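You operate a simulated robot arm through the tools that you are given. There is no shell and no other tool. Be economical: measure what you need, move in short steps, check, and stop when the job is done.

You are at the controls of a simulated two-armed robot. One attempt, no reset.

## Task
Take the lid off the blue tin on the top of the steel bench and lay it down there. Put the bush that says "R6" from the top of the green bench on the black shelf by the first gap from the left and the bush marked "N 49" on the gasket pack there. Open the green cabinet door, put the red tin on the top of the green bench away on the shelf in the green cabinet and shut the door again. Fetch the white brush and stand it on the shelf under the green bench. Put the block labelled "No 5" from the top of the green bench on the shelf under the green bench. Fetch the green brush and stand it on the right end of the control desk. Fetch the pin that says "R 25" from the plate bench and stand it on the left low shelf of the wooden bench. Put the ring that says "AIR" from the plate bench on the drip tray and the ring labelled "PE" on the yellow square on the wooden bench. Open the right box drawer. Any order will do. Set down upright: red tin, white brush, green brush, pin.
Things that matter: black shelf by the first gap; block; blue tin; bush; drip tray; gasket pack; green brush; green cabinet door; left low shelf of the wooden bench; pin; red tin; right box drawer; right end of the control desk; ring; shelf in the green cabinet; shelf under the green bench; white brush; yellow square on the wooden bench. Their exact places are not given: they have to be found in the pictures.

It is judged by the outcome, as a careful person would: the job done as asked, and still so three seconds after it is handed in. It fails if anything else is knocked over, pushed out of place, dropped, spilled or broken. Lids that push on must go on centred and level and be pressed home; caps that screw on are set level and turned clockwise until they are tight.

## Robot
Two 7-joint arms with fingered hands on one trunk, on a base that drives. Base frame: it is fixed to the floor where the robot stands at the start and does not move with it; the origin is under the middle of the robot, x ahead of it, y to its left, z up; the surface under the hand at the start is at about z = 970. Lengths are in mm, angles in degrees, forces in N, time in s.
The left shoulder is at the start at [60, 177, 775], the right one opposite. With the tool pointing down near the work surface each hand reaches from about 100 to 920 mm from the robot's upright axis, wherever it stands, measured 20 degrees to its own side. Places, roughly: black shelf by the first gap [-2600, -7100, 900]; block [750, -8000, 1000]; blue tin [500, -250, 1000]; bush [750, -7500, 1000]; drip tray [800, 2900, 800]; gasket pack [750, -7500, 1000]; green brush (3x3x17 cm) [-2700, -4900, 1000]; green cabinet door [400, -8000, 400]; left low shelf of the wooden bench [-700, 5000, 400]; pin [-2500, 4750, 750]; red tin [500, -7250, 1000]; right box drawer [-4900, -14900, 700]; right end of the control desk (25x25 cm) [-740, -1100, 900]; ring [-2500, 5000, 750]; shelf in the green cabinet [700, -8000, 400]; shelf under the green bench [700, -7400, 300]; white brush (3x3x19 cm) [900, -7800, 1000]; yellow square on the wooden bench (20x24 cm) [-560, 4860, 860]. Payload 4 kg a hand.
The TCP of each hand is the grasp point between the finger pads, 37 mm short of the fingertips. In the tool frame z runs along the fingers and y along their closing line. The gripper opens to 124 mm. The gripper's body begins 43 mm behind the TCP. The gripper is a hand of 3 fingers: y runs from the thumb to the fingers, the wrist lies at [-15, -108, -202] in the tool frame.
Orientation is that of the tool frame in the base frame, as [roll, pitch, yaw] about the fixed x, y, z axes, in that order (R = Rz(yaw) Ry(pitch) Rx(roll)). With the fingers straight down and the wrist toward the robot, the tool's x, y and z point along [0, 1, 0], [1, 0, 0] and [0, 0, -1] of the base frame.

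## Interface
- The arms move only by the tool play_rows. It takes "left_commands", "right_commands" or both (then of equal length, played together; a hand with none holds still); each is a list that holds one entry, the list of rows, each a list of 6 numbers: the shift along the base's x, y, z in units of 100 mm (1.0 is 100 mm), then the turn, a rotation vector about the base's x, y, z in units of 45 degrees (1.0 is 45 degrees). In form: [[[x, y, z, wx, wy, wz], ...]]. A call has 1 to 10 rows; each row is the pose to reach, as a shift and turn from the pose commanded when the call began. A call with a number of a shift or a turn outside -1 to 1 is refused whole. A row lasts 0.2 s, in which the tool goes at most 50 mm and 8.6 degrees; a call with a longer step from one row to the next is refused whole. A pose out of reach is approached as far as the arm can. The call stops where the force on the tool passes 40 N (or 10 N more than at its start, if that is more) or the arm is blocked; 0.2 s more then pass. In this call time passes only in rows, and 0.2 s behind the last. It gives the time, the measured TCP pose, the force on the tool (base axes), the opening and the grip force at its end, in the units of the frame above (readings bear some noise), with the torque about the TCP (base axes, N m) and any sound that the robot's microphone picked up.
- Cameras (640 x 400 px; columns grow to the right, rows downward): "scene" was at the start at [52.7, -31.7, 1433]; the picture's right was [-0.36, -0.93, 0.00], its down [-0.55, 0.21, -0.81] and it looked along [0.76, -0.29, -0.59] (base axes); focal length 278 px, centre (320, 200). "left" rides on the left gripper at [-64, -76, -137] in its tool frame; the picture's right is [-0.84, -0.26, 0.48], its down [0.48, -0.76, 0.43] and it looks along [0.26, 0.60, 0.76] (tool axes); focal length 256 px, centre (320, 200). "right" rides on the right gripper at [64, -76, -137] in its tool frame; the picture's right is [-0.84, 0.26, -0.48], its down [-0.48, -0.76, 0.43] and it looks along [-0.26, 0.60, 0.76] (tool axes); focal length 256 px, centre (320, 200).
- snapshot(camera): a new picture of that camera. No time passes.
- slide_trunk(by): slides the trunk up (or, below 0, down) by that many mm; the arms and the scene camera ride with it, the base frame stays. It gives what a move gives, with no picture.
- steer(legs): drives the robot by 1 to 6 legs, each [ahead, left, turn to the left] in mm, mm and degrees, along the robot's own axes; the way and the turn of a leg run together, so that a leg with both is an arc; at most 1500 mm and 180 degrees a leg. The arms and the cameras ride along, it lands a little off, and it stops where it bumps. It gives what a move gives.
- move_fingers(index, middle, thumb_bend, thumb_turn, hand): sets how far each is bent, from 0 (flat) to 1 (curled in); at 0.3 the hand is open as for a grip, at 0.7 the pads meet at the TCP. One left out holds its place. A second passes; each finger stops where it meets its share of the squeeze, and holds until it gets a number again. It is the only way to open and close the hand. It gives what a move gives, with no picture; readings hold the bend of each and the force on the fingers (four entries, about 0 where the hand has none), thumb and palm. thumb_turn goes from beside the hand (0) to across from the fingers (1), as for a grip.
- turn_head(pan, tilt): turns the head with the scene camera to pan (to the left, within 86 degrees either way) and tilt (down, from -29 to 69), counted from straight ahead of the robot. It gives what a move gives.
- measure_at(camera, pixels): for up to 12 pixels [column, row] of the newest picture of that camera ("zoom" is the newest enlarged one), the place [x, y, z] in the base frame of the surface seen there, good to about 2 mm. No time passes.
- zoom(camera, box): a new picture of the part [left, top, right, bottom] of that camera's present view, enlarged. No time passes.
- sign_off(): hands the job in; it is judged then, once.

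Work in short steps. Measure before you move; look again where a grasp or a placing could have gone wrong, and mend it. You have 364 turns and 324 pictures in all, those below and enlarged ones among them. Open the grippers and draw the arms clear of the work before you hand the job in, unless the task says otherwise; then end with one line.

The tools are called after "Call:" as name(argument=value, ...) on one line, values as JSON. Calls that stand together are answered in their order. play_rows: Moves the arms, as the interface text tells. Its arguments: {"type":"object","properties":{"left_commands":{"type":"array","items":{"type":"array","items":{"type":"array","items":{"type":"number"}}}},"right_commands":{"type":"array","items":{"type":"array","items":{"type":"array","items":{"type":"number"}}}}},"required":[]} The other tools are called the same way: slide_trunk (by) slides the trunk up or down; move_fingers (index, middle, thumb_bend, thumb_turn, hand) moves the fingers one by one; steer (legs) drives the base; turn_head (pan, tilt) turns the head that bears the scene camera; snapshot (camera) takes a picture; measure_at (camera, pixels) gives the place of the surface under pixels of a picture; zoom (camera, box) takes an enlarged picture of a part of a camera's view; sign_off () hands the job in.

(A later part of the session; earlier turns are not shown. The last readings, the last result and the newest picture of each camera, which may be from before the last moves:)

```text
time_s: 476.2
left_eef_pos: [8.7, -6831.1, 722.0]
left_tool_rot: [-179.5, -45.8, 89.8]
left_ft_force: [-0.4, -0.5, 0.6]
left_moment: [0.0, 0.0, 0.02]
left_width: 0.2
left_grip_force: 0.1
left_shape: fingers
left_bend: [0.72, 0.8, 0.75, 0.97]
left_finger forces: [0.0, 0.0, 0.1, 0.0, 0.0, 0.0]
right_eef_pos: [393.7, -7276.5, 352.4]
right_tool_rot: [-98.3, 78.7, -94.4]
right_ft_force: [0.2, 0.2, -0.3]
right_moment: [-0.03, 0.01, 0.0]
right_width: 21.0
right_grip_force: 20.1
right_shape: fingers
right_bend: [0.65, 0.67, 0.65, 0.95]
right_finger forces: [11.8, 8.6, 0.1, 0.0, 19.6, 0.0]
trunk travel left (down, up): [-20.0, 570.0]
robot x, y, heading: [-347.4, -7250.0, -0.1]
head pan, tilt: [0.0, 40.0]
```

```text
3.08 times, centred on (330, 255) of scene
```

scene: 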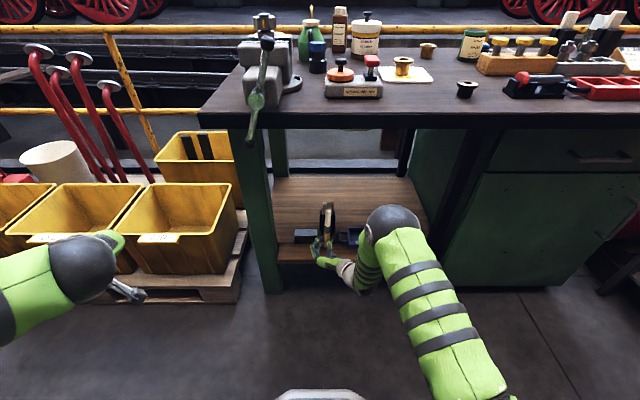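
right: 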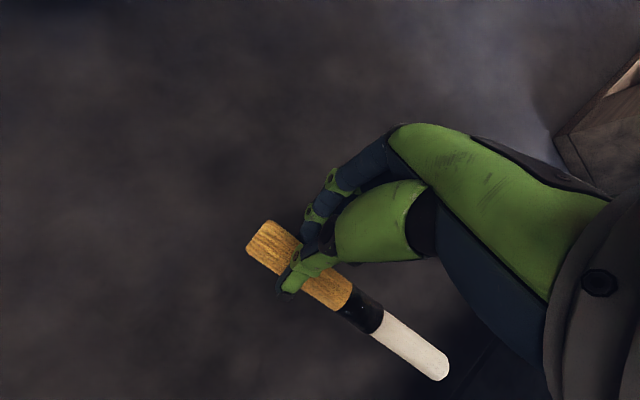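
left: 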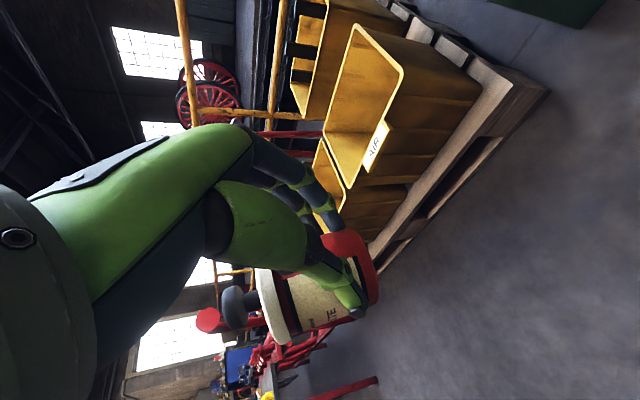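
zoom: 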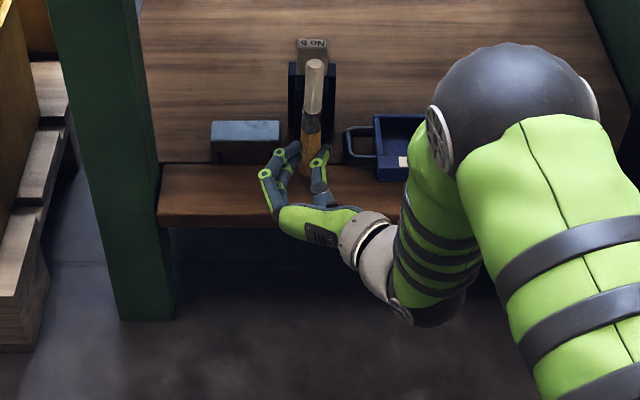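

The brush is in the gap. I check the tilt and lower until contact.

Call:
measure_at(camera="zoom", pixels=[[316, 72], [315, 90], [313, 108], [308, 155], [307, 170]])

Call:
play_rows(right_commands=[[[0.08, -0.02, 0, 0, 0, 0], [0.08, -0.02, -0.08, 0, 0, 0], [0.08, -0.02, -0.13, 0, 0, 0], [0.08, -0.02, -0.17, 0, 0, 0], [0.08, -0.02, -0.21, 0, 0, 0]]])

```text
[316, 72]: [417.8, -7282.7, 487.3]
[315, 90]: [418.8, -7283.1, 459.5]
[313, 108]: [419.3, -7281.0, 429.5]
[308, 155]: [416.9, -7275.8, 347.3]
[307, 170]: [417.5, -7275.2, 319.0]
```

```text
time_s: 477.4
left_eef_pos: [8.2, -6831.1, 723.0]
left_tool_rot: [-179.4, -45.8, 89.8]
left_ft_force: [-0.7, 0.2, -0.2]
left_moment: [0.0, 0.02, 0.01]
left_width: 0.0
left_grip_force: 0.1
left_shape: fingers
left_bend: [0.72, 0.8, 0.75, 0.97]
left_finger forces: [0.0, 0.0, 0.0, 0.1, 0.1, 0.1]
right_eef_pos: [401.5, -7278.9, 332.1]
right_tool_rot: [-98.7, 78.7, -95.0]
right_ft_force: [1.2, -0.3, -1.3]
right_moment: [-0.01, 0.02, -0.03]
right_width: 21.1
right_grip_force: 20.3
right_shape: fingers
right_bend: [0.65, 0.67, 0.65, 0.95]
right_finger forces: [11.9, 8.6, 0.0, 0.0, 19.6, 0.0]
trunk travel left (down, up): [-20.0, 570.0]
robot x, y, heading: [-350.4, -7251.0, 0.1]
head pan, tilt: [0.0, 40.0]
```

Only 2.5° off. Continue lowering to contact (≈325).

Call:
play_rows(right_commands=[[[0, 0, -0.03, 0, 0, 0], [0, 0, -0.06, 0, 0, 0], [0, 0, -0.09, 0, 0, 0], [0, 0, -0.11, 0, 0, 0]]])

```text
time_s: 478.4
left_eef_pos: [9.1, -6830.6, 722.5]
left_tool_rot: [-179.4, -45.7, 89.9]
left_ft_force: [-0.1, 0.0, 0.0]
left_moment: [0.01, 0.04, 0.04]
left_width: 0.0
left_grip_force: 0.0
left_shape: fingers
left_bend: [0.72, 0.8, 0.75, 0.97]
left_finger forces: [0.1, 0.0, 0.1, 0.1, 0.0, 0.0]
right_eef_pos: [402.7, -7277.0, 321.8]
right_tool_rot: [-97.1, 78.7, -93.2]
right_ft_force: [0.6, 1.6, 10.4]
right_moment: [0.0, -0.33, 0.01]
right_width: 21.2
right_grip_force: 22.4
right_shape: fingers
right_bend: [0.65, 0.67, 0.64, 0.96]
right_finger forces: [12.4, 10.8, 0.0, 0.1, 21.3, 0.0]
trunk travel left (down, up): [-20.0, 570.0]
robot x, y, heading: [-348.6, -7256.0, 0.0]
head pan, tilt: [0.0, 40.0]
```

Contact (10 N). I open to 0.57 first and look.

Call:
move_fingers(hand="right", index=0.57, middle=0.57, thumb_bend=0.57)

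Call:
zoom(camera="scene", box=[260, 190, 400, 320])

Call:
measure_at(camera="zoom", pixels=[[320, 80], [319, 100], [317, 120], [312, 160], [311, 175]])

```text
time_s: 479.4
left_eef_pos: [8.5, -6830.5, 723.5]
left_tool_rot: [-179.5, -45.8, 89.9]
left_ft_force: [0.3, -0.5, -0.1]
left_moment: [0.03, -0.04, -0.03]
left_width: 0.0
left_grip_force: 0.0
left_shape: fingers
left_bend: [0.72, 0.8, 0.75, 0.97]
left_finger forces: [0.0, 0.0, 0.0, 0.0, 0.1, 0.0]
right_eef_pos: [402.2, -7280.1, 320.8]
right_tool_rot: [-98.7, 78.6, -94.8]
right_ft_force: [0.1, -0.1, -0.4]
right_moment: [0.01, -0.03, 0.02]
right_width: 43.3
right_grip_force: 0.1
right_shape: fingers
right_bend: [0.56, 0.56, 0.56, 0.97]
right_finger forces: [0.0, 0.0, 0.0, 0.0, 0.1, 0.1]
trunk travel left (down, up): [-20.0, 570.0]
robot x, y, heading: [-345.6, -7253.7, 0.2]
head pan, tilt: [0.0, 40.0]
```

```text
3.08 times, centred on (330, 255) of scene
```

zoom: 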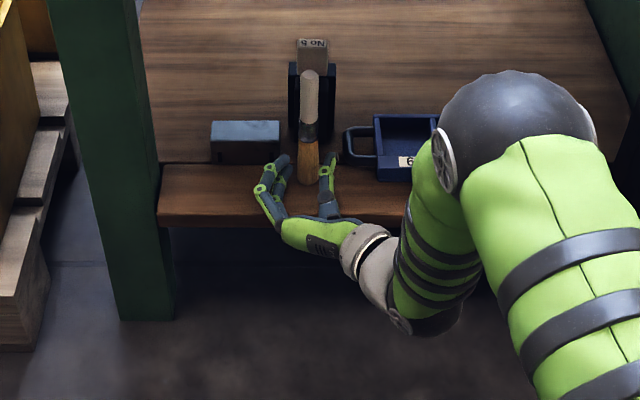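

```text
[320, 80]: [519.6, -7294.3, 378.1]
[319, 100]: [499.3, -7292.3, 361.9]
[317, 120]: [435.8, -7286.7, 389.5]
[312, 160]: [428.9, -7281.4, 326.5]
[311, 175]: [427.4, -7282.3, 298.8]
```

It stands free. I withdraw straight back.

Call:
play_rows(right_commands=[[[-0.15, 0, 0, 0, 0, 0], [-0.4, 0, 0, 0, 0, 0], [-0.8, 0, 0, 0, 0, 0], [-1.0, 0, 0.1, 0, 0, 0]]])

Call:
steer(legs=[[-250, 0, 0]])

Call:
turn_head(pan=25, tilt=40)

Call:
snapshot(camera="scene")

```text
time_s: 480.4
left_eef_pos: [10.5, -6831.0, 722.8]
left_tool_rot: [-179.4, -45.8, 89.9]
left_ft_force: [-0.1, -1.1, -0.2]
left_moment: [0.0, -0.03, -0.01]
left_width: 0.0
left_grip_force: 0.0
left_shape: fingers
left_bend: [0.72, 0.8, 0.75, 0.97]
left_finger forces: [0.0, 0.0, 0.0, 0.1, 0.0, 0.0]
right_eef_pos: [300.7, -7278.4, 331.7]
right_tool_rot: [-98.7, 78.7, -94.8]
right_ft_force: [-0.3, 0.8, 0.1]
right_moment: [0.01, 0.0, -0.01]
right_width: 43.6
right_grip_force: 0.0
right_shape: fingers
right_bend: [0.56, 0.56, 0.56, 0.98]
right_finger forces: [0.0, 0.0, 0.0, 0.1, 0.1, 0.0]
trunk travel left (down, up): [-20.0, 570.0]
robot x, y, heading: [-352.8, -7252.9, -0.1]
head pan, tilt: [0.0, 40.0]
```

```text
time_s: 482.2
left_eef_pos: [-237.4, -6831.6, 722.6]
left_tool_rot: [-179.4, -45.8, 89.8]
left_ft_force: [-0.4, 0.2, 0.5]
left_moment: [0.0, 0.0, 0.01]
left_width: 0.1
left_grip_force: 0.1
left_shape: fingers
left_bend: [0.72, 0.8, 0.75, 0.97]
left_finger forces: [0.1, 0.0, 0.0, 0.0, 0.0, 0.0]
right_eef_pos: [53.8, -7280.3, 331.2]
right_tool_rot: [-97.9, 78.7, -94.2]
right_ft_force: [-0.3, -0.8, -0.6]
right_moment: [0.01, -0.02, -0.04]
right_width: 43.6
right_grip_force: 0.0
right_shape: fingers
right_bend: [0.56, 0.56, 0.56, 0.98]
right_finger forces: [0.0, 0.0, 0.0, 0.0, 0.0, 0.0]
trunk travel left (down, up): [-20.0, 570.0]
robot x, y, heading: [-598.4, -7254.4, 0.1]
head pan, tilt: [0.0, 40.0]
```

```text
time_s: 483.1
left_eef_pos: [-238.8, -6830.2, 723.1]
left_tool_rot: [-179.5, -45.9, 89.8]
left_ft_force: [0.3, -0.5, 0.0]
left_moment: [0.01, 0.0, -0.02]
left_width: 0.0
left_grip_force: 0.0
left_shape: fingers
left_bend: [0.72, 0.8, 0.75, 0.97]
left_finger forces: [0.1, 0.0, 0.0, 0.1, 0.1, 0.1]
right_eef_pos: [53.7, -7279.3, 331.5]
right_tool_rot: [-98.1, 78.7, -94.3]
right_ft_force: [-0.7, -0.8, 0.1]
right_moment: [-0.04, -0.02, 0.06]
right_width: 43.0
right_grip_force: 0.1
right_shape: fingers
right_bend: [0.56, 0.56, 0.56, 0.98]
right_finger forces: [0.1, 0.0, 0.0, 0.1, 0.1, 0.0]
trunk travel left (down, up): [-20.0, 570.0]
robot x, y, heading: [-597.1, -7253.6, 0.3]
head pan, tilt: [25.0, 40.0]
```

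```text
87 pictures are left
```

scene: 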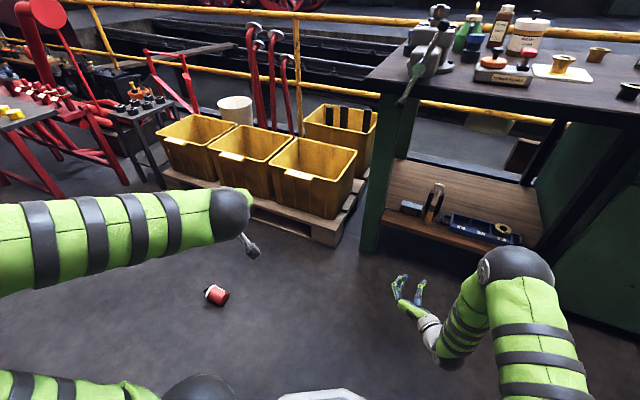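

Brush and block stand on the shelf. Now the tin (axis nearly along y, lid toward +y): I turn to face +y with the right hand on its side, approach, and prepare a downward grasp.

Call:
steer(legs=[[0, 0, 89.7], [80, -300, 0]])

Call:
turn_head(pan=-10, tilt=50)

Call:
snapshot(camera="scene")

```text
time_s: 488.9
left_eef_pos: [-707.4, -6809.8, 723.3]
left_tool_rot: [-179.4, -45.7, 178.1]
left_ft_force: [-0.5, -0.6, 1.1]
left_moment: [0.0, 0.06, 0.01]
left_width: 0.0
left_grip_force: 0.1
left_shape: fingers
left_bend: [0.72, 0.8, 0.75, 0.97]
left_finger forces: [0.1, 0.1, 0.0, 0.1, 0.1, 0.0]
right_eef_pos: [-249.6, -6531.0, 330.7]
right_tool_rot: [-98.4, 78.8, -6.4]
right_ft_force: [0.0, -0.1, -0.3]
right_moment: [0.0, -0.03, 0.0]
right_width: 43.3
right_grip_force: 0.0
right_shape: fingers
right_bend: [0.56, 0.56, 0.56, 0.98]
right_finger forces: [0.1, 0.0, 0.1, 0.0, 0.0, 0.0]
trunk travel left (down, up): [-20.0, 570.0]
robot x, y, heading: [-298.4, -7182.9, 88.2]
head pan, tilt: [25.0, 40.0]
```

```text
time_s: 490.0
left_eef_pos: [-707.6, -6808.1, 723.8]
left_tool_rot: [-179.4, -45.7, 178.0]
left_ft_force: [0.1, 0.5, 0.2]
left_moment: [0.0, 0.0, -0.03]
left_width: 0.1
left_grip_force: 0.1
left_shape: fingers
left_bend: [0.72, 0.8, 0.75, 0.97]
left_finger forces: [0.1, 0.1, 0.1, 0.1, 0.0, 0.0]
right_eef_pos: [-250.4, -6532.0, 330.9]
right_tool_rot: [-98.9, 78.7, -6.9]
right_ft_force: [-0.5, 0.4, -0.8]
right_moment: [0.0, -0.02, 0.02]
right_width: 43.2
right_grip_force: 0.0
right_shape: fingers
right_bend: [0.56, 0.56, 0.56, 0.98]
right_finger forces: [0.0, 0.0, 0.1, 0.0, 0.0, 0.1]
trunk travel left (down, up): [-20.0, 570.0]
robot x, y, heading: [-290.0, -7182.8, 88.2]
head pan, tilt: [-10.0, 50.0]
```

```text
86 pictures are left
```

scene: 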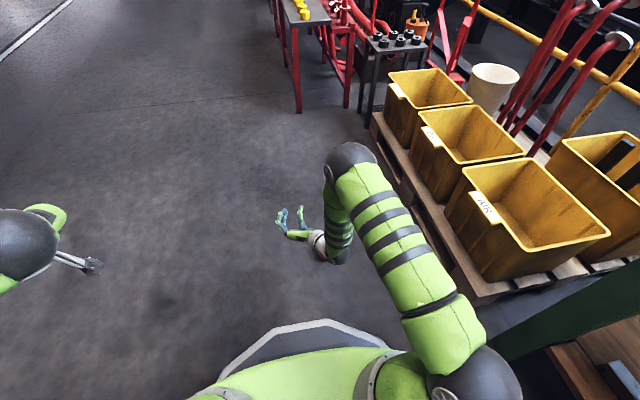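

I undo the small tilt, then rotate the hand to point down while moving above the tin.

Call:
play_rows(right_commands=[[[0, 0, 0.3, 0, 0.12, 0], [0.1, 0, 0.5, 0, 0.235, 0], [0.2, 0, 0.5, -0.166, 0.235, 0]]])

Call:
play_rows(right_commands=[[[0.1, 0, 0, -0.166, 0, 0], [0.2, 0, 0, -0.333, 0, 0], [0.3, 0, 0, -0.5, 0, 0], [0.4, 0, 0, -0.666, 0, 0], [0.5, 0, 0, -0.833, 0, 0]]])

Call:
play_rows(right_commands=[[[0.1, 0, 0, -0.166, 0, 0.06], [0.2, 0, -0.1, -0.333, 0, 0.12], [0.3, 0, -0.2, -0.5, 0, 0.18], [0.4, 0, -0.3, -0.666, 0, 0.24], [0.42, 0, -0.4, -0.833, 0, 0.3], [0.42, 0, -0.5, -1.0, 0, 0.33]]])

Call:
snapshot(camera="right")

```text
time_s: 490.8
left_eef_pos: [-707.7, -6808.5, 723.1]
left_tool_rot: [-179.5, -45.8, 178.1]
left_ft_force: [-0.3, -0.9, 0.9]
left_moment: [0.04, 0.02, -0.03]
left_width: 0.2
left_grip_force: 0.0
left_shape: fingers
left_bend: [0.72, 0.8, 0.75, 0.97]
left_finger forces: [0.0, 0.0, 0.0, 0.0, 0.0, 0.0]
right_eef_pos: [-230.5, -6531.5, 382.1]
right_tool_rot: [-177.9, 81.2, -85.0]
right_ft_force: [-1.1, 0.2, -0.5]
right_moment: [0.01, 0.03, 0.01]
right_width: 43.3
right_grip_force: 0.0
right_shape: fingers
right_bend: [0.56, 0.56, 0.56, 0.98]
right_finger forces: [0.0, 0.0, 0.0, 0.0, 0.0, 0.0]
trunk travel left (down, up): [-20.0, 570.0]
robot x, y, heading: [-301.3, -7180.9, 88.3]
head pan, tilt: [-10.0, 50.0]
```

```text
time_s: 492.0
left_eef_pos: [-706.5, -6808.2, 721.9]
left_tool_rot: [-179.3, -45.8, 178.0]
left_ft_force: [-0.2, 0.0, 0.5]
left_moment: [0.0, -0.01, -0.01]
left_width: 0.1
left_grip_force: 0.0
left_shape: fingers
left_bend: [0.72, 0.8, 0.75, 0.97]
left_finger forces: [0.0, 0.1, 0.0, 0.1, 0.0, 0.0]
right_eef_pos: [-180.1, -6531.0, 381.0]
right_tool_rot: [178.0, 43.8, -88.9]
right_ft_force: [0.6, 0.4, 1.1]
right_moment: [0.0, -0.01, -0.02]
right_width: 43.5
right_grip_force: 0.1
right_shape: fingers
right_bend: [0.56, 0.56, 0.56, 0.98]
right_finger forces: [0.0, 0.0, 0.0, 0.0, 0.1, 0.0]
trunk travel left (down, up): [-20.0, 570.0]
robot x, y, heading: [-294.4, -7184.1, 88.1]
head pan, tilt: [-10.0, 50.0]
```

```text
time_s: 493.4
left_eef_pos: [-706.2, -6807.8, 723.8]
left_tool_rot: [-179.6, -45.9, 178.1]
left_ft_force: [-0.5, 0.2, -0.7]
left_moment: [-0.04, -0.01, -0.03]
left_width: 0.0
left_grip_force: 0.0
left_shape: fingers
left_bend: [0.72, 0.8, 0.75, 0.97]
left_finger forces: [0.0, 0.1, 0.0, 0.0, 0.1, 0.0]
right_eef_pos: [-139.1, -6531.3, 331.8]
right_tool_rot: [171.7, -0.9, -75.8]
right_ft_force: [0.9, 0.2, 0.1]
right_moment: [0.0, -0.02, 0.0]
right_width: 43.6
right_grip_force: 0.0
right_shape: fingers
right_bend: [0.56, 0.56, 0.56, 0.98]
right_finger forces: [0.0, 0.1, 0.0, 0.0, 0.0, 0.0]
trunk travel left (down, up): [-20.0, 570.0]
robot x, y, heading: [-297.5, -7184.5, 88.4]
head pan, tilt: [-10.0, 50.0]
```

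```text
85 pictures are left
```

right: 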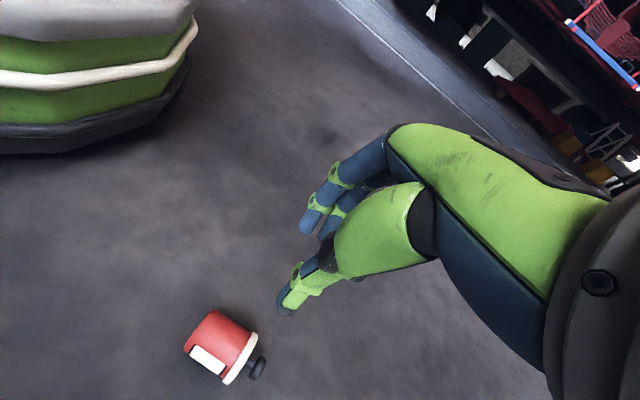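

The tin is visible. I measure it from here.

Call:
measure_at(camera="right", pixels=[[258, 368], [240, 358], [222, 335], [205, 345], [215, 315], [232, 345], [210, 362], [198, 330]])

Call:
zoom(camera="right", box=[160, 280, 300, 400])

```text
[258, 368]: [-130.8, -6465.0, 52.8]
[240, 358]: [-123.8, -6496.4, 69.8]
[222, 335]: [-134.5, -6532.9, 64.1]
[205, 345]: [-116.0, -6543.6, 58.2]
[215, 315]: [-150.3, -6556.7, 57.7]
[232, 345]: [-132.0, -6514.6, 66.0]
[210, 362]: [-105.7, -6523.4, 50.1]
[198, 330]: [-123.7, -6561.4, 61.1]
```

```text
3.33 times, centred on (230, 340) of right
```

zoom: 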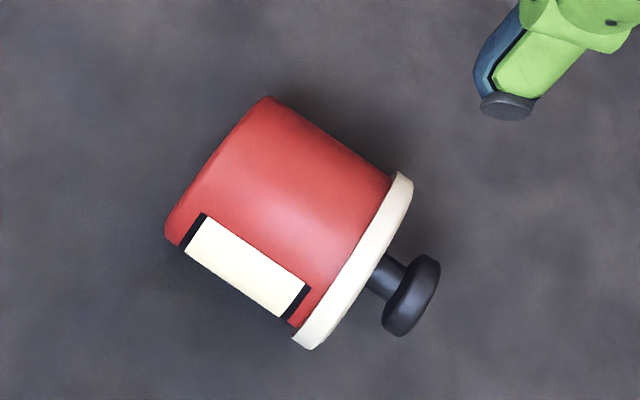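

Tin axis runs along y at x≈-134 (body y -6568…-6500, ⌀61). I straighten the hand (yaw -17°, roll +8°), open to 0.42 and go down.

Call:
play_rows(right_commands=[[[0.02, 0, -0.3, 0.015, -0.06, -0.126], [0.05, -0.04, -0.6, 0.03, -0.12, -0.252], [0.05, -0.04, -0.9, 0.045, -0.18, -0.378]]])

Call:
move_fingers(hand="right", index=0.41, middle=0.41, thumb_bend=0.41)

Call:
play_rows(right_commands=[[[0, 0, -0.4, 0, 0, 0], [0, 0, -0.8, 0, 0, 0]]])

Call:
snapshot(camera="right")

```text
time_s: 494.2
left_eef_pos: [-707.6, -6809.7, 723.5]
left_tool_rot: [-179.3, -45.8, 178.0]
left_ft_force: [-0.1, -0.4, -0.3]
left_moment: [0.02, 0.01, -0.04]
left_width: 0.0
left_grip_force: 0.1
left_shape: fingers
left_bend: [0.72, 0.8, 0.75, 0.97]
left_finger forces: [0.0, 0.1, 0.1, 0.1, 0.0, 0.0]
right_eef_pos: [-132.1, -6535.1, 242.5]
right_tool_rot: [179.9, 0.4, -92.9]
right_ft_force: [-0.1, 0.6, 0.1]
right_moment: [-0.02, 0.02, 0.02]
right_width: 43.3
right_grip_force: 0.1
right_shape: fingers
right_bend: [0.56, 0.56, 0.56, 0.98]
right_finger forces: [0.0, 0.0, 0.0, 0.0, 0.0, 0.0]
trunk travel left (down, up): [-20.0, 570.0]
robot x, y, heading: [-296.5, -7181.6, 88.0]
head pan, tilt: [-10.0, 50.0]
```

```text
time_s: 495.2
left_eef_pos: [-708.5, -6809.2, 723.6]
left_tool_rot: [-179.4, -45.8, 178.1]
left_ft_force: [-0.2, 0.7, -0.5]
left_moment: [-0.04, 0.0, -0.01]
left_width: 0.1
left_grip_force: 0.0
left_shape: fingers
left_bend: [0.72, 0.8, 0.75, 0.97]
left_finger forces: [0.1, 0.0, 0.0, 0.1, 0.0, 0.0]
right_eef_pos: [-131.9, -6534.4, 243.2]
right_tool_rot: [179.9, 0.5, -92.9]
right_ft_force: [0.8, -0.2, 0.4]
right_moment: [0.0, -0.05, 0.01]
right_width: 89.8
right_grip_force: 0.1
right_shape: fingers
right_bend: [0.41, 0.41, 0.41, 0.98]
right_finger forces: [0.0, 0.1, 0.0, 0.0, 0.0, 0.0]
trunk travel left (down, up): [-20.0, 570.0]
robot x, y, heading: [-293.0, -7183.5, 88.2]
head pan, tilt: [-10.0, 50.0]
```

```text
time_s: 495.8
left_eef_pos: [-707.1, -6810.0, 723.7]
left_tool_rot: [-179.5, -45.8, 178.1]
left_ft_force: [-0.6, 0.2, 0.6]
left_moment: [0.01, -0.02, -0.07]
left_width: 0.0
left_grip_force: 0.1
left_shape: fingers
left_bend: [0.72, 0.8, 0.75, 0.97]
left_finger forces: [0.0, 0.0, 0.1, 0.0, 0.0, 0.0]
right_eef_pos: [-134.4, -6537.5, 161.0]
right_tool_rot: [179.8, 0.5, -92.7]
right_ft_force: [-0.6, 0.5, -0.3]
right_moment: [0.01, -0.01, 0.0]
right_width: 89.6
right_grip_force: 0.2
right_shape: fingers
right_bend: [0.41, 0.41, 0.41, 0.98]
right_finger forces: [0.1, 0.0, 0.0, 0.1, 0.1, 0.0]
trunk travel left (down, up): [-20.0, 570.0]
robot x, y, heading: [-296.3, -7183.0, 88.4]
head pan, tilt: [-10.0, 50.0]
```

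```text
83 pictures are left
```

right: 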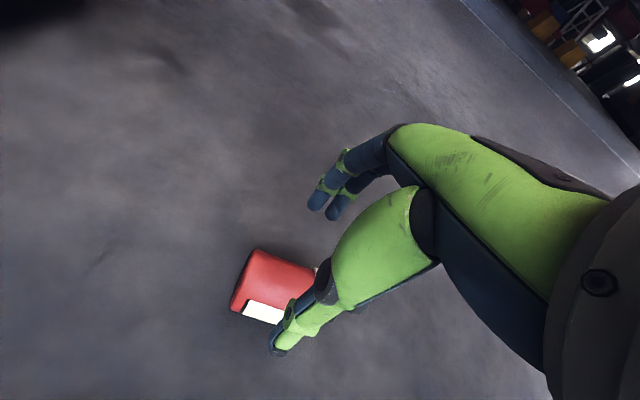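

Aligned. Descend to z≈50.

Call:
play_rows(right_commands=[[[0, 0, -0.4, 0, 0, 0], [0, 0, -0.8, 0, 0, 0], [0, 0, -1.0, 0, 0, 0]]])

Call:
play_rows(right_commands=[[[0, 0, -0.1, 0, 0, 0], [0, 0, -0.14, 0, 0, 0]]])

Call:
snapshot(camera="right")

```text
time_s: 496.6
left_eef_pos: [-707.4, -6808.0, 724.6]
left_tool_rot: [-179.5, -45.8, 178.2]
left_ft_force: [0.6, 0.2, -0.4]
left_moment: [0.0, -0.01, -0.01]
left_width: 0.2
left_grip_force: 0.1
left_shape: fingers
left_bend: [0.72, 0.8, 0.75, 0.97]
left_finger forces: [0.1, 0.1, 0.1, 0.0, 0.1, 0.1]
right_eef_pos: [-132.6, -6536.2, 60.1]
right_tool_rot: [179.8, 0.5, -92.9]
right_ft_force: [0.5, 0.4, -0.5]
right_moment: [-0.02, 0.0, -0.01]
right_width: 90.2
right_grip_force: 0.1
right_shape: fingers
right_bend: [0.41, 0.41, 0.41, 0.98]
right_finger forces: [0.1, 0.0, 0.0, 0.0, 0.0, 0.1]
trunk travel left (down, up): [-20.0, 570.0]
robot x, y, heading: [-296.6, -7181.2, 88.4]
head pan, tilt: [-10.0, 50.0]
```

```text
time_s: 497.2
left_eef_pos: [-706.5, -6808.5, 723.3]
left_tool_rot: [-179.5, -45.8, 178.1]
left_ft_force: [-0.7, 0.2, 1.7]
left_moment: [-0.01, 0.0, 0.02]
left_width: 0.3
left_grip_force: 0.0
left_shape: fingers
left_bend: [0.72, 0.8, 0.75, 0.97]
left_finger forces: [0.1, 0.1, 0.0, 0.0, 0.0, 0.0]
right_eef_pos: [-131.7, -6536.2, 46.0]
right_tool_rot: [179.9, 0.5, -92.8]
right_ft_force: [0.6, -0.2, -0.1]
right_moment: [-0.03, -0.03, 0.0]
right_width: 90.2
right_grip_force: 0.1
right_shape: fingers
right_bend: [0.41, 0.41, 0.41, 0.98]
right_finger forces: [0.1, 0.1, 0.0, 0.1, 0.1, 0.0]
trunk travel left (down, up): [-20.0, 570.0]
robot x, y, heading: [-296.4, -7179.2, 88.4]
head pan, tilt: [-10.0, 50.0]
```

```text
82 pictures are left
```

right: 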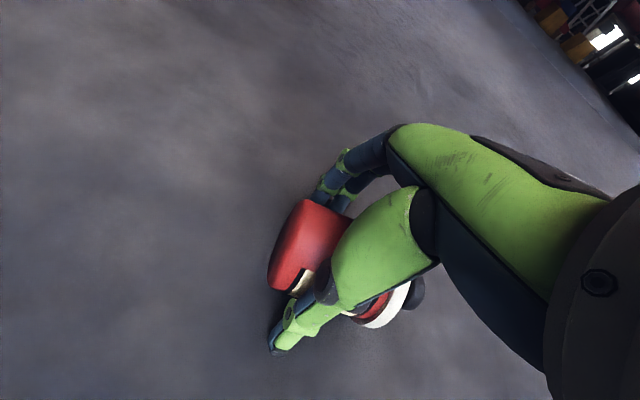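

Tin between thumb and fingers. Close and lift.

Call:
move_fingers(hand="right", index=0.7, middle=0.7, thumb_bend=0.7)

Call:
play_rows(right_commands=[[[0, 0, 0.2, 0, 0, 0], [0, 0, 0.5, 0, 0, 0], [0, 0, 0.9, 0, 0, 0]]])

Call:
snapshot(camera="right")

```text
time_s: 498.2
left_eef_pos: [-707.3, -6809.2, 722.7]
left_tool_rot: [-179.5, -45.9, 178.2]
left_ft_force: [-0.2, -0.4, 0.0]
left_moment: [0.02, -0.01, -0.03]
left_width: 0.1
left_grip_force: 0.1
left_shape: fingers
left_bend: [0.72, 0.8, 0.75, 0.97]
left_finger forces: [0.0, 0.0, 0.0, 0.1, 0.1, 0.0]
right_eef_pos: [-132.3, -6535.0, 46.6]
right_tool_rot: [179.8, 0.6, -92.7]
right_ft_force: [2.4, 5.1, 3.6]
right_moment: [0.05, -0.09, 0.0]
right_width: 65.2
right_grip_force: 25.8
right_shape: fingers
right_bend: [0.52, 0.54, 0.55, 0.97]
right_finger forces: [13.6, 9.8, 0.0, 0.1, 27.5, 0.0]
trunk travel left (down, up): [-20.0, 570.0]
robot x, y, heading: [-299.5, -7181.4, 88.2]
head pan, tilt: [-10.0, 50.0]
heard: snap
```

```text
time_s: 499.0
left_eef_pos: [-706.3, -6808.9, 722.9]
left_tool_rot: [-179.3, -45.9, 178.0]
left_ft_force: [0.4, 0.1, 0.8]
left_moment: [0.03, 0.0, 0.04]
left_width: 0.0
left_grip_force: 0.0
left_shape: fingers
left_bend: [0.72, 0.8, 0.75, 0.97]
left_finger forces: [0.0, 0.1, 0.1, 0.0, 0.1, 0.1]
right_eef_pos: [-132.4, -6535.4, 137.3]
right_tool_rot: [179.8, 0.4, -92.8]
right_ft_force: [0.2, 0.0, -6.3]
right_moment: [0.0, -0.06, 0.01]
right_width: 65.7
right_grip_force: 25.7
right_shape: fingers
right_bend: [0.52, 0.54, 0.55, 0.96]
right_finger forces: [15.1, 11.7, 0.0, 0.0, 24.8, 0.1]
trunk travel left (down, up): [-20.0, 570.0]
robot x, y, heading: [-296.7, -7181.6, 87.9]
head pan, tilt: [-10.0, 50.0]
```

```text
81 pictures are left
```

right: 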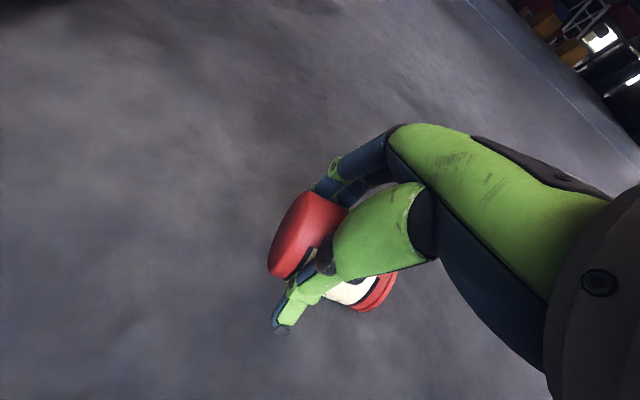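

A "snap" was heard and I no longer see the lid in this view. I rotate the tin upright first? No – first look where the lid is.

Call:
turn_head(pan=-20, tilt=45)

Call:
snapshot(camera="scene")

Call:
zoom(camera="right", box=[220, 150, 460, 350])

```text
time_s: 499.7
left_eef_pos: [-706.2, -6808.2, 722.9]
left_tool_rot: [-179.5, -45.7, 178.1]
left_ft_force: [-0.8, 0.8, 0.4]
left_moment: [0.0, -0.03, 0.01]
left_width: 0.1
left_grip_force: 0.1
left_shape: fingers
left_bend: [0.72, 0.8, 0.75, 0.97]
left_finger forces: [0.0, 0.0, 0.1, 0.0, 0.1, 0.0]
right_eef_pos: [-131.6, -6534.7, 137.7]
right_tool_rot: [179.7, 0.5, -92.8]
right_ft_force: [-0.2, 0.7, -5.9]
right_moment: [-0.01, -0.06, -0.01]
right_width: 65.3
right_grip_force: 26.2
right_shape: fingers
right_bend: [0.52, 0.54, 0.55, 0.96]
right_finger forces: [15.2, 11.7, 0.0, 0.0, 24.8, 0.1]
trunk travel left (down, up): [-20.0, 570.0]
robot x, y, heading: [-295.2, -7185.0, 88.1]
head pan, tilt: [-20.0, 45.0]
```

```text
80 pictures are left
```

scene: 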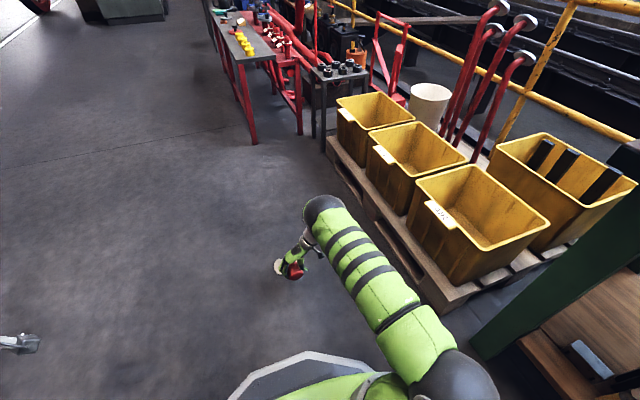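

```text
2.00 times, centred on (340, 250) of right
```

zoom: 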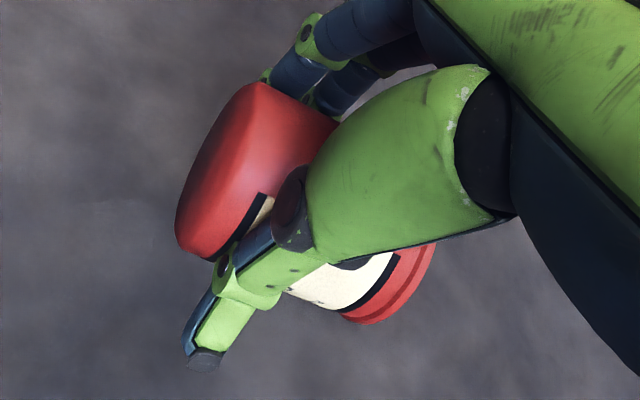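

The lid popped off and seems to lie at (278,266). I bring the tin upright at once (hand to horizontal) while raising it.

Call:
play_rows(right_commands=[[[0, 0, 0.3, 0.166, 0, 0], [0, 0, 0.6, 0.333, 0, 0], [0, 0, 0.8, 0.5, 0, 0], [0, 0, 1.0, 0.666, 0, 0], [0, 0, 1.0, 0.833, 0, 0], [0, 0, 1.0, 1.0, 0, 0]]])

Call:
play_rows(right_commands=[[[0, 0, 0.3, 0.166, 0, 0], [0, 0, 0.6, 0.333, 0, 0], [0, 0, 0.8, 0.5, 0, 0], [0, 0, 0.9, 0.666, 0, 0], [0, 0, 0.9, 0.833, 0, 0], [0, 0, 0.9, 0.98, 0, 0]]])

Call:
turn_head(pan=-10, tilt=50)

Call:
snapshot(camera="scene")

```text
time_s: 501.1
left_eef_pos: [-707.6, -6807.7, 723.7]
left_tool_rot: [-179.5, -45.8, 178.1]
left_ft_force: [-0.4, -0.8, 0.2]
left_moment: [-0.02, 0.03, 0.01]
left_width: 0.0
left_grip_force: 0.1
left_shape: fingers
left_bend: [0.72, 0.8, 0.75, 0.97]
left_finger forces: [0.0, 0.1, 0.0, 0.1, 0.0, 0.0]
right_eef_pos: [-133.4, -6533.3, 237.3]
right_tool_rot: [177.0, 45.5, -94.1]
right_ft_force: [-0.1, 0.1, -5.3]
right_moment: [-0.07, -0.05, 0.02]
right_width: 65.2
right_grip_force: 25.6
right_shape: fingers
right_bend: [0.52, 0.54, 0.55, 0.96]
right_finger forces: [15.1, 11.0, 0.1, 0.0, 24.8, 0.0]
trunk travel left (down, up): [-20.0, 570.0]
robot x, y, heading: [-294.8, -7182.0, 88.3]
head pan, tilt: [-20.0, 45.0]
```

```text
time_s: 502.5
left_eef_pos: [-706.4, -6809.1, 723.0]
left_tool_rot: [-179.4, -45.7, 178.1]
left_ft_force: [0.4, -0.2, 0.6]
left_moment: [-0.03, 0.04, 0.01]
left_width: 0.0
left_grip_force: 0.0
left_shape: fingers
left_bend: [0.72, 0.8, 0.75, 0.97]
left_finger forces: [0.0, 0.0, 0.1, 0.0, 0.1, 0.0]
right_eef_pos: [-133.1, -6534.0, 328.0]
right_tool_rot: [97.1, 87.2, -172.9]
right_ft_force: [-0.8, 0.1, -5.0]
right_moment: [-0.11, -0.04, -0.05]
right_width: 65.2
right_grip_force: 25.0
right_shape: fingers
right_bend: [0.52, 0.54, 0.55, 0.96]
right_finger forces: [14.9, 9.9, 0.0, 0.1, 25.1, 0.0]
trunk travel left (down, up): [-20.0, 570.0]
robot x, y, heading: [-296.3, -7179.7, 88.3]
head pan, tilt: [-20.0, 45.0]
```

```text
time_s: 503.2
left_eef_pos: [-706.4, -6809.9, 723.3]
left_tool_rot: [-179.4, -45.8, 178.1]
left_ft_force: [0.6, 0.1, 0.0]
left_moment: [-0.02, 0.02, 0.03]
left_width: 0.1
left_grip_force: 0.1
left_shape: fingers
left_bend: [0.72, 0.8, 0.75, 0.97]
left_finger forces: [0.1, 0.1, 0.1, 0.0, 0.0, 0.1]
right_eef_pos: [-133.7, -6534.7, 327.8]
right_tool_rot: [100.0, 87.1, -169.8]
right_ft_force: [0.4, -0.4, -6.1]
right_moment: [-0.11, -0.04, 0.01]
right_width: 65.4
right_grip_force: 25.1
right_shape: fingers
right_bend: [0.52, 0.54, 0.55, 0.96]
right_finger forces: [14.8, 9.8, 0.1, 0.0, 25.0, 0.0]
trunk travel left (down, up): [-20.0, 570.0]
robot x, y, heading: [-296.6, -7181.7, 88.2]
head pan, tilt: [-10.0, 50.0]
```

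```text
78 pictures are left
```

scene: 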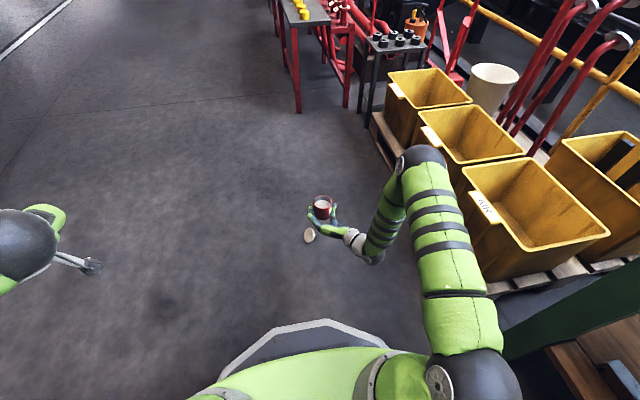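

Tin upright with contents inside; the lid is on the floor at (309,235). I zoom on both.

Call:
zoom(camera="scene", box=[280, 180, 370, 270])

Call:
measure_at(camera="zoom", pixels=[[205, 385], [190, 340], [225, 400], [170, 370], [240, 375], [205, 330], [305, 165], [270, 175], [340, 170], [305, 140], [305, 200], [200, 365]])

```text
4.44 times, centred on (325, 225) of scene
```

zoom: 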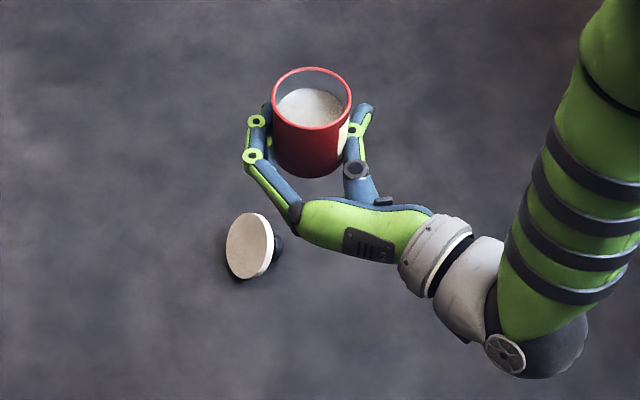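

```text
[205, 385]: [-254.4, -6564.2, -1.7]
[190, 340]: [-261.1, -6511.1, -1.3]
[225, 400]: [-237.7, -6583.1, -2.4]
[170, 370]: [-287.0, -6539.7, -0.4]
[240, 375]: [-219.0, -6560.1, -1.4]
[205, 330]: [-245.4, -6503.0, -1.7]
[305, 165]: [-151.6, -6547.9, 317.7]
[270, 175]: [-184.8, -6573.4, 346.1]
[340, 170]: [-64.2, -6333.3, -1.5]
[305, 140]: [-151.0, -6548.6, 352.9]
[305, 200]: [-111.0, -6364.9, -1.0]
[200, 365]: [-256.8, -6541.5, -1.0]
```

I measure the lid (leaning on its knob) precisely.

Call:
measure_at(camera="zoom", pixels=[[248, 245], [248, 218], [240, 272], [232, 245], [262, 220], [270, 245], [280, 245], [262, 270]])

Call:
play_rows(right_commands=[[[0.3, -0.2, 0.3, 0, 0, 0], [0.6, -0.4, 0.6, 0, 0, 0], [0.9, -0.6, 0.8, 0, 0, 0], [1.0, -0.9, 1.0, 0, 0, 0]]], left_commands=[[[0, 0, 0, 0, -0.18, 0], [0.2, 0, 0, 0, -0.36, 0], [0.4, 0, 0, 0, -0.54, 0], [0.6, 0, 0, 0, -0.72, 0]]])

Call:
play_rows(left_commands=[[[0.3, 0.2, -0.2, 0, -0.14, 0], [0.6, 0.4, -0.5, 0, -0.28, 0], [0.9, 0.6, -0.8, 0, -0.28, 0], [1.0, 0.8, -1.0, 0, -0.28, 0]]])

Call:
snapshot(camera="scene")

```text
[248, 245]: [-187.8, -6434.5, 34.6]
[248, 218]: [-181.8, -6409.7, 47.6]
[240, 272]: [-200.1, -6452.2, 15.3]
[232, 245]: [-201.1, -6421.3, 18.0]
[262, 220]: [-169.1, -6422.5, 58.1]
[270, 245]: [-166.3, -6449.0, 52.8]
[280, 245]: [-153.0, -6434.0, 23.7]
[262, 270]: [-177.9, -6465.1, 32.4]
```

```text
time_s: 504.2
left_eef_pos: [-646.7, -6808.7, 722.6]
left_tool_rot: [179.5, -13.3, 178.6]
left_ft_force: [-0.6, 0.1, 0.0]
left_moment: [-0.04, -0.01, -0.02]
left_width: 0.0
left_grip_force: 0.1
left_shape: fingers
left_bend: [0.72, 0.8, 0.75, 0.97]
left_finger forces: [0.0, 0.1, 0.1, 0.1, 0.0, 0.1]
right_eef_pos: [-32.3, -6626.7, 425.8]
right_tool_rot: [97.7, 87.0, -172.2]
right_ft_force: [0.5, -0.7, -5.7]
right_moment: [-0.04, -0.05, 0.01]
right_width: 65.0
right_grip_force: 25.8
right_shape: fingers
right_bend: [0.52, 0.54, 0.55, 0.96]
right_finger forces: [14.7, 10.4, 0.1, 0.0, 25.4, 0.1]
trunk travel left (down, up): [-20.0, 570.0]
robot x, y, heading: [-296.5, -7180.2, 88.3]
head pan, tilt: [-10.0, 50.0]
```

```text
time_s: 505.2
left_eef_pos: [-546.7, -6726.6, 622.6]
left_tool_rot: [179.1, -0.7, 178.6]
left_ft_force: [0.6, -0.2, -0.1]
left_moment: [0.0, 0.0, -0.01]
left_width: 0.1
left_grip_force: 0.1
left_shape: fingers
left_bend: [0.72, 0.8, 0.75, 0.97]
left_finger forces: [0.0, 0.0, 0.1, 0.1, 0.1, 0.0]
right_eef_pos: [-32.9, -6627.0, 425.9]
right_tool_rot: [97.0, 87.2, -172.9]
right_ft_force: [0.7, 0.1, -5.3]
right_moment: [-0.11, -0.03, 0.01]
right_width: 65.3
right_grip_force: 25.8
right_shape: fingers
right_bend: [0.52, 0.54, 0.55, 0.96]
right_finger forces: [14.6, 10.3, 0.0, 0.1, 25.4, 0.1]
trunk travel left (down, up): [-20.0, 570.0]
robot x, y, heading: [-293.9, -7181.7, 88.3]
head pan, tilt: [-10.0, 50.0]
```

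```text
76 pictures are left
```

scene: 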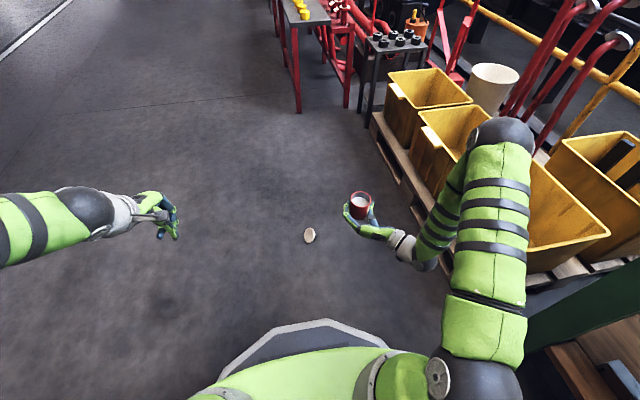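

The lid's knob points (+x,+y, 43° down); its top edge is at (-168,-6427,58). I'll tip it over toward (-x,-y) with the closed left fingertips so that it falls knob-up. First I bring the left hand over and move the right one back.

Call:
move_fingers(hand="left", index=0.7, middle=0.7, thumb_bend=0.7)

Call:
play_rows(left_commands=[[[0.3, 0.2, -0.3, 0, 0, 0], [0.55, 0.4, -0.6, 0, 0, 0], [0.8, 0.6, -0.8, 0, 0, 0], [1.0, 0.8, -1.0, 0, 0, 0]]], right_commands=[[[0, -0.3, 0.3, 0, 0, 0], [0.1, -0.6, 0.6, 0, 0, 0], [0.2, -0.8, 0.8, 0, 0, 0], [0.3, -0.9, 0.9, 0, 0, 0]]])

Call:
play_rows(left_commands=[[[0.3, 0.2, -0.3, 0, 0, 0], [0.55, 0.4, -0.6, 0, 0, 0], [0.8, 0.6, -0.8, 0, 0, 0], [1.0, 0.8, -1.0, 0, 0, 0]]])

Call:
play_rows(left_commands=[[[0.3, 0.2, -0.3, 0, 0, 0], [0.55, 0.4, -0.6, 0, 0, 0], [0.8, 0.6, -0.8, 0, 0, 0], [1.0, 0.8, -1.0, 0, 0, 0]]])

Call:
play_rows(left_commands=[[[0.35, 0.25, -0.2, 0, 0, 0], [0.7, 0.45, -0.5, 0, 0, 0], [1.0, 0.6, -0.8, 0, 0, 0]]])

Call:
snapshot(camera="left")

```text
time_s: 506.2
left_eef_pos: [-546.5, -6728.8, 622.5]
left_tool_rot: [179.2, -0.9, 178.5]
left_ft_force: [-0.9, -0.5, -0.2]
left_moment: [-0.01, -0.01, -0.01]
left_width: 0.7
left_grip_force: 0.1
left_shape: fingers
left_bend: [0.7, 0.7, 0.7, 0.97]
left_finger forces: [0.1, 0.1, 0.0, 0.1, 0.0, 0.0]
right_eef_pos: [-33.0, -6627.1, 424.7]
right_tool_rot: [96.9, 87.2, -172.9]
right_ft_force: [-0.2, 0.6, -5.6]
right_moment: [-0.13, -0.06, -0.05]
right_width: 65.0
right_grip_force: 25.0
right_shape: fingers
right_bend: [0.52, 0.54, 0.55, 0.96]
right_finger forces: [14.7, 10.3, 0.0, 0.0, 25.4, 0.1]
trunk travel left (down, up): [-20.0, 570.0]
robot x, y, heading: [-294.7, -7180.3, 88.1]
head pan, tilt: [-10.0, 50.0]
```

```text
time_s: 507.2
left_eef_pos: [-445.2, -6647.9, 524.1]
left_tool_rot: [179.2, -0.8, 178.8]
left_ft_force: [-0.3, -0.4, 0.9]
left_moment: [0.02, 0.02, 0.04]
left_width: 1.2
left_grip_force: 0.1
left_shape: fingers
left_bend: [0.7, 0.7, 0.7, 0.97]
left_finger forces: [0.0, 0.1, 0.1, 0.0, 0.1, 0.0]
right_eef_pos: [-5.4, -6716.8, 517.4]
right_tool_rot: [95.6, 87.2, -174.2]
right_ft_force: [-0.1, -0.3, -5.0]
right_moment: [-0.09, -0.03, -0.01]
right_width: 65.2
right_grip_force: 25.6
right_shape: fingers
right_bend: [0.52, 0.54, 0.55, 0.96]
right_finger forces: [14.8, 10.4, 0.1, 0.0, 25.3, 0.1]
trunk travel left (down, up): [-20.0, 570.0]
robot x, y, heading: [-290.9, -7180.7, 88.1]
head pan, tilt: [-10.0, 50.0]
```

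```text
time_s: 508.2
left_eef_pos: [-346.5, -6568.5, 423.8]
left_tool_rot: [179.2, -0.8, 178.6]
left_ft_force: [0.1, 0.8, -0.3]
left_moment: [0.0, 0.01, 0.02]
left_width: 1.2
left_grip_force: 0.0
left_shape: fingers
left_bend: [0.7, 0.7, 0.7, 0.97]
left_finger forces: [0.0, 0.1, 0.0, 0.0, 0.0, 0.1]
right_eef_pos: [-4.7, -6715.4, 516.8]
right_tool_rot: [96.7, 87.1, -173.0]
right_ft_force: [-0.1, 0.5, -5.9]
right_moment: [-0.14, -0.01, 0.01]
right_width: 64.9
right_grip_force: 25.4
right_shape: fingers
right_bend: [0.52, 0.54, 0.55, 0.96]
right_finger forces: [14.7, 10.2, 0.0, 0.0, 25.2, 0.0]
trunk travel left (down, up): [-20.0, 570.0]
robot x, y, heading: [-299.8, -7181.2, 88.2]
head pan, tilt: [-10.0, 50.0]
```

```text
time_s: 509.2
left_eef_pos: [-247.7, -6486.6, 321.9]
left_tool_rot: [179.2, -0.8, 178.6]
left_ft_force: [0.1, -0.4, -0.8]
left_moment: [-0.01, -0.03, 0.02]
left_width: 1.3
left_grip_force: 0.0
left_shape: fingers
left_bend: [0.7, 0.7, 0.7, 0.97]
left_finger forces: [0.0, 0.1, 0.0, 0.0, 0.0, 0.0]
right_eef_pos: [-3.9, -6716.3, 516.6]
right_tool_rot: [96.3, 87.2, -173.5]
right_ft_force: [0.6, 0.5, -5.2]
right_moment: [-0.08, -0.03, 0.02]
right_width: 65.0
right_grip_force: 25.8
right_shape: fingers
right_bend: [0.52, 0.54, 0.55, 0.96]
right_finger forces: [14.7, 10.1, 0.0, 0.0, 25.2, 0.0]
trunk travel left (down, up): [-20.0, 570.0]
robot x, y, heading: [-296.2, -7178.2, 88.1]
head pan, tilt: [-10.0, 50.0]
```

```text
refused: row 2 steps farther than a row can; nothing moved
```

```text
75 pictures are left
```

left: 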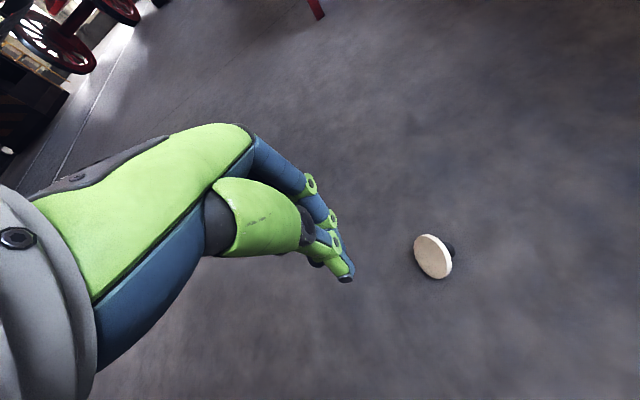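

I verify the lid position from the left camera, and move to the start point of the push.

Call:
measure_at(camera="left", pixels=[[432, 257], [450, 262], [437, 238], [440, 276], [420, 245], [453, 249]])

Call:
play_rows(left_commands=[[[0.35, 0.2, 0, 0, 0, 0], [0.7, 0.4, 0, 0, 0, 0], [1.0, 0.6, -0.2, 0, 0, 0], [1.0, 0.7, -0.6, 0, 0, 0]]])

Call:
play_rows(left_commands=[[[0.12, 0.02, -0.3, 0, 0, 0], [0.12, 0.02, -0.7, 0, 0, 0], [0.12, 0.02, -1.0, 0, 0, 0]]])

Call:
snapshot(camera="left")

```text
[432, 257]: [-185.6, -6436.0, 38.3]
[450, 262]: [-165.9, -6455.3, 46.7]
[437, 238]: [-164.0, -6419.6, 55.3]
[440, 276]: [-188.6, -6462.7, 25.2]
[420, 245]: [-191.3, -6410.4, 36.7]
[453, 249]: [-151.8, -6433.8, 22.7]
```

```text
time_s: 510.2
left_eef_pos: [-144.9, -6415.3, 263.7]
left_tool_rot: [179.2, -0.7, 178.6]
left_ft_force: [0.1, -0.6, 0.4]
left_moment: [-0.02, 0.02, 0.0]
left_width: 1.1
left_grip_force: 0.0
left_shape: fingers
left_bend: [0.7, 0.7, 0.7, 0.97]
left_finger forces: [0.0, 0.0, 0.0, 0.1, 0.0, 0.1]
right_eef_pos: [-4.1, -6715.9, 517.3]
right_tool_rot: [98.5, 86.9, -171.2]
right_ft_force: [0.2, -0.7, -5.7]
right_moment: [-0.12, -0.08, 0.0]
right_width: 65.4
right_grip_force: 25.4
right_shape: fingers
right_bend: [0.52, 0.54, 0.55, 0.96]
right_finger forces: [14.8, 10.1, 0.1, 0.0, 25.2, 0.0]
trunk travel left (down, up): [-20.0, 570.0]
robot x, y, heading: [-294.2, -7181.6, 88.1]
head pan, tilt: [-10.0, 50.0]
```

```text
time_s: 511.0
left_eef_pos: [-133.4, -6415.0, 162.3]
left_tool_rot: [179.2, -0.7, 178.5]
left_ft_force: [0.5, 0.9, 0.0]
left_moment: [-0.03, 0.01, 0.0]
left_width: 1.0
left_grip_force: 0.1
left_shape: fingers
left_bend: [0.7, 0.7, 0.7, 0.97]
left_finger forces: [0.0, 0.0, 0.1, 0.1, 0.0, 0.0]
right_eef_pos: [-4.6, -6715.1, 517.0]
right_tool_rot: [97.7, 87.1, -172.1]
right_ft_force: [0.3, -0.4, -6.1]
right_moment: [-0.11, -0.06, -0.03]
right_width: 65.2
right_grip_force: 24.5
right_shape: fingers
right_bend: [0.52, 0.54, 0.55, 0.96]
right_finger forces: [14.7, 10.1, 0.1, 0.0, 25.1, 0.0]
trunk travel left (down, up): [-20.0, 570.0]
robot x, y, heading: [-293.5, -7181.2, 88.4]
head pan, tilt: [-10.0, 50.0]
```

```text
74 pictures are left
```

left: 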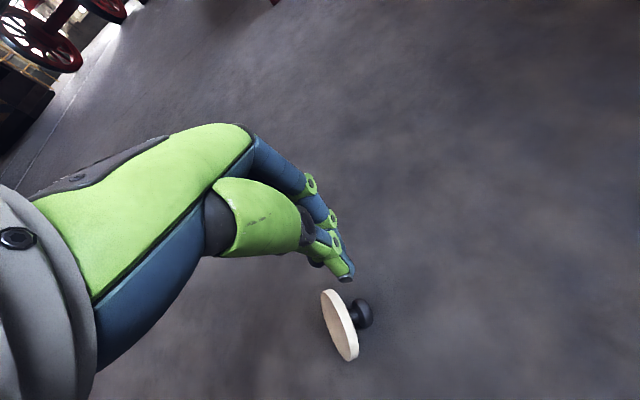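

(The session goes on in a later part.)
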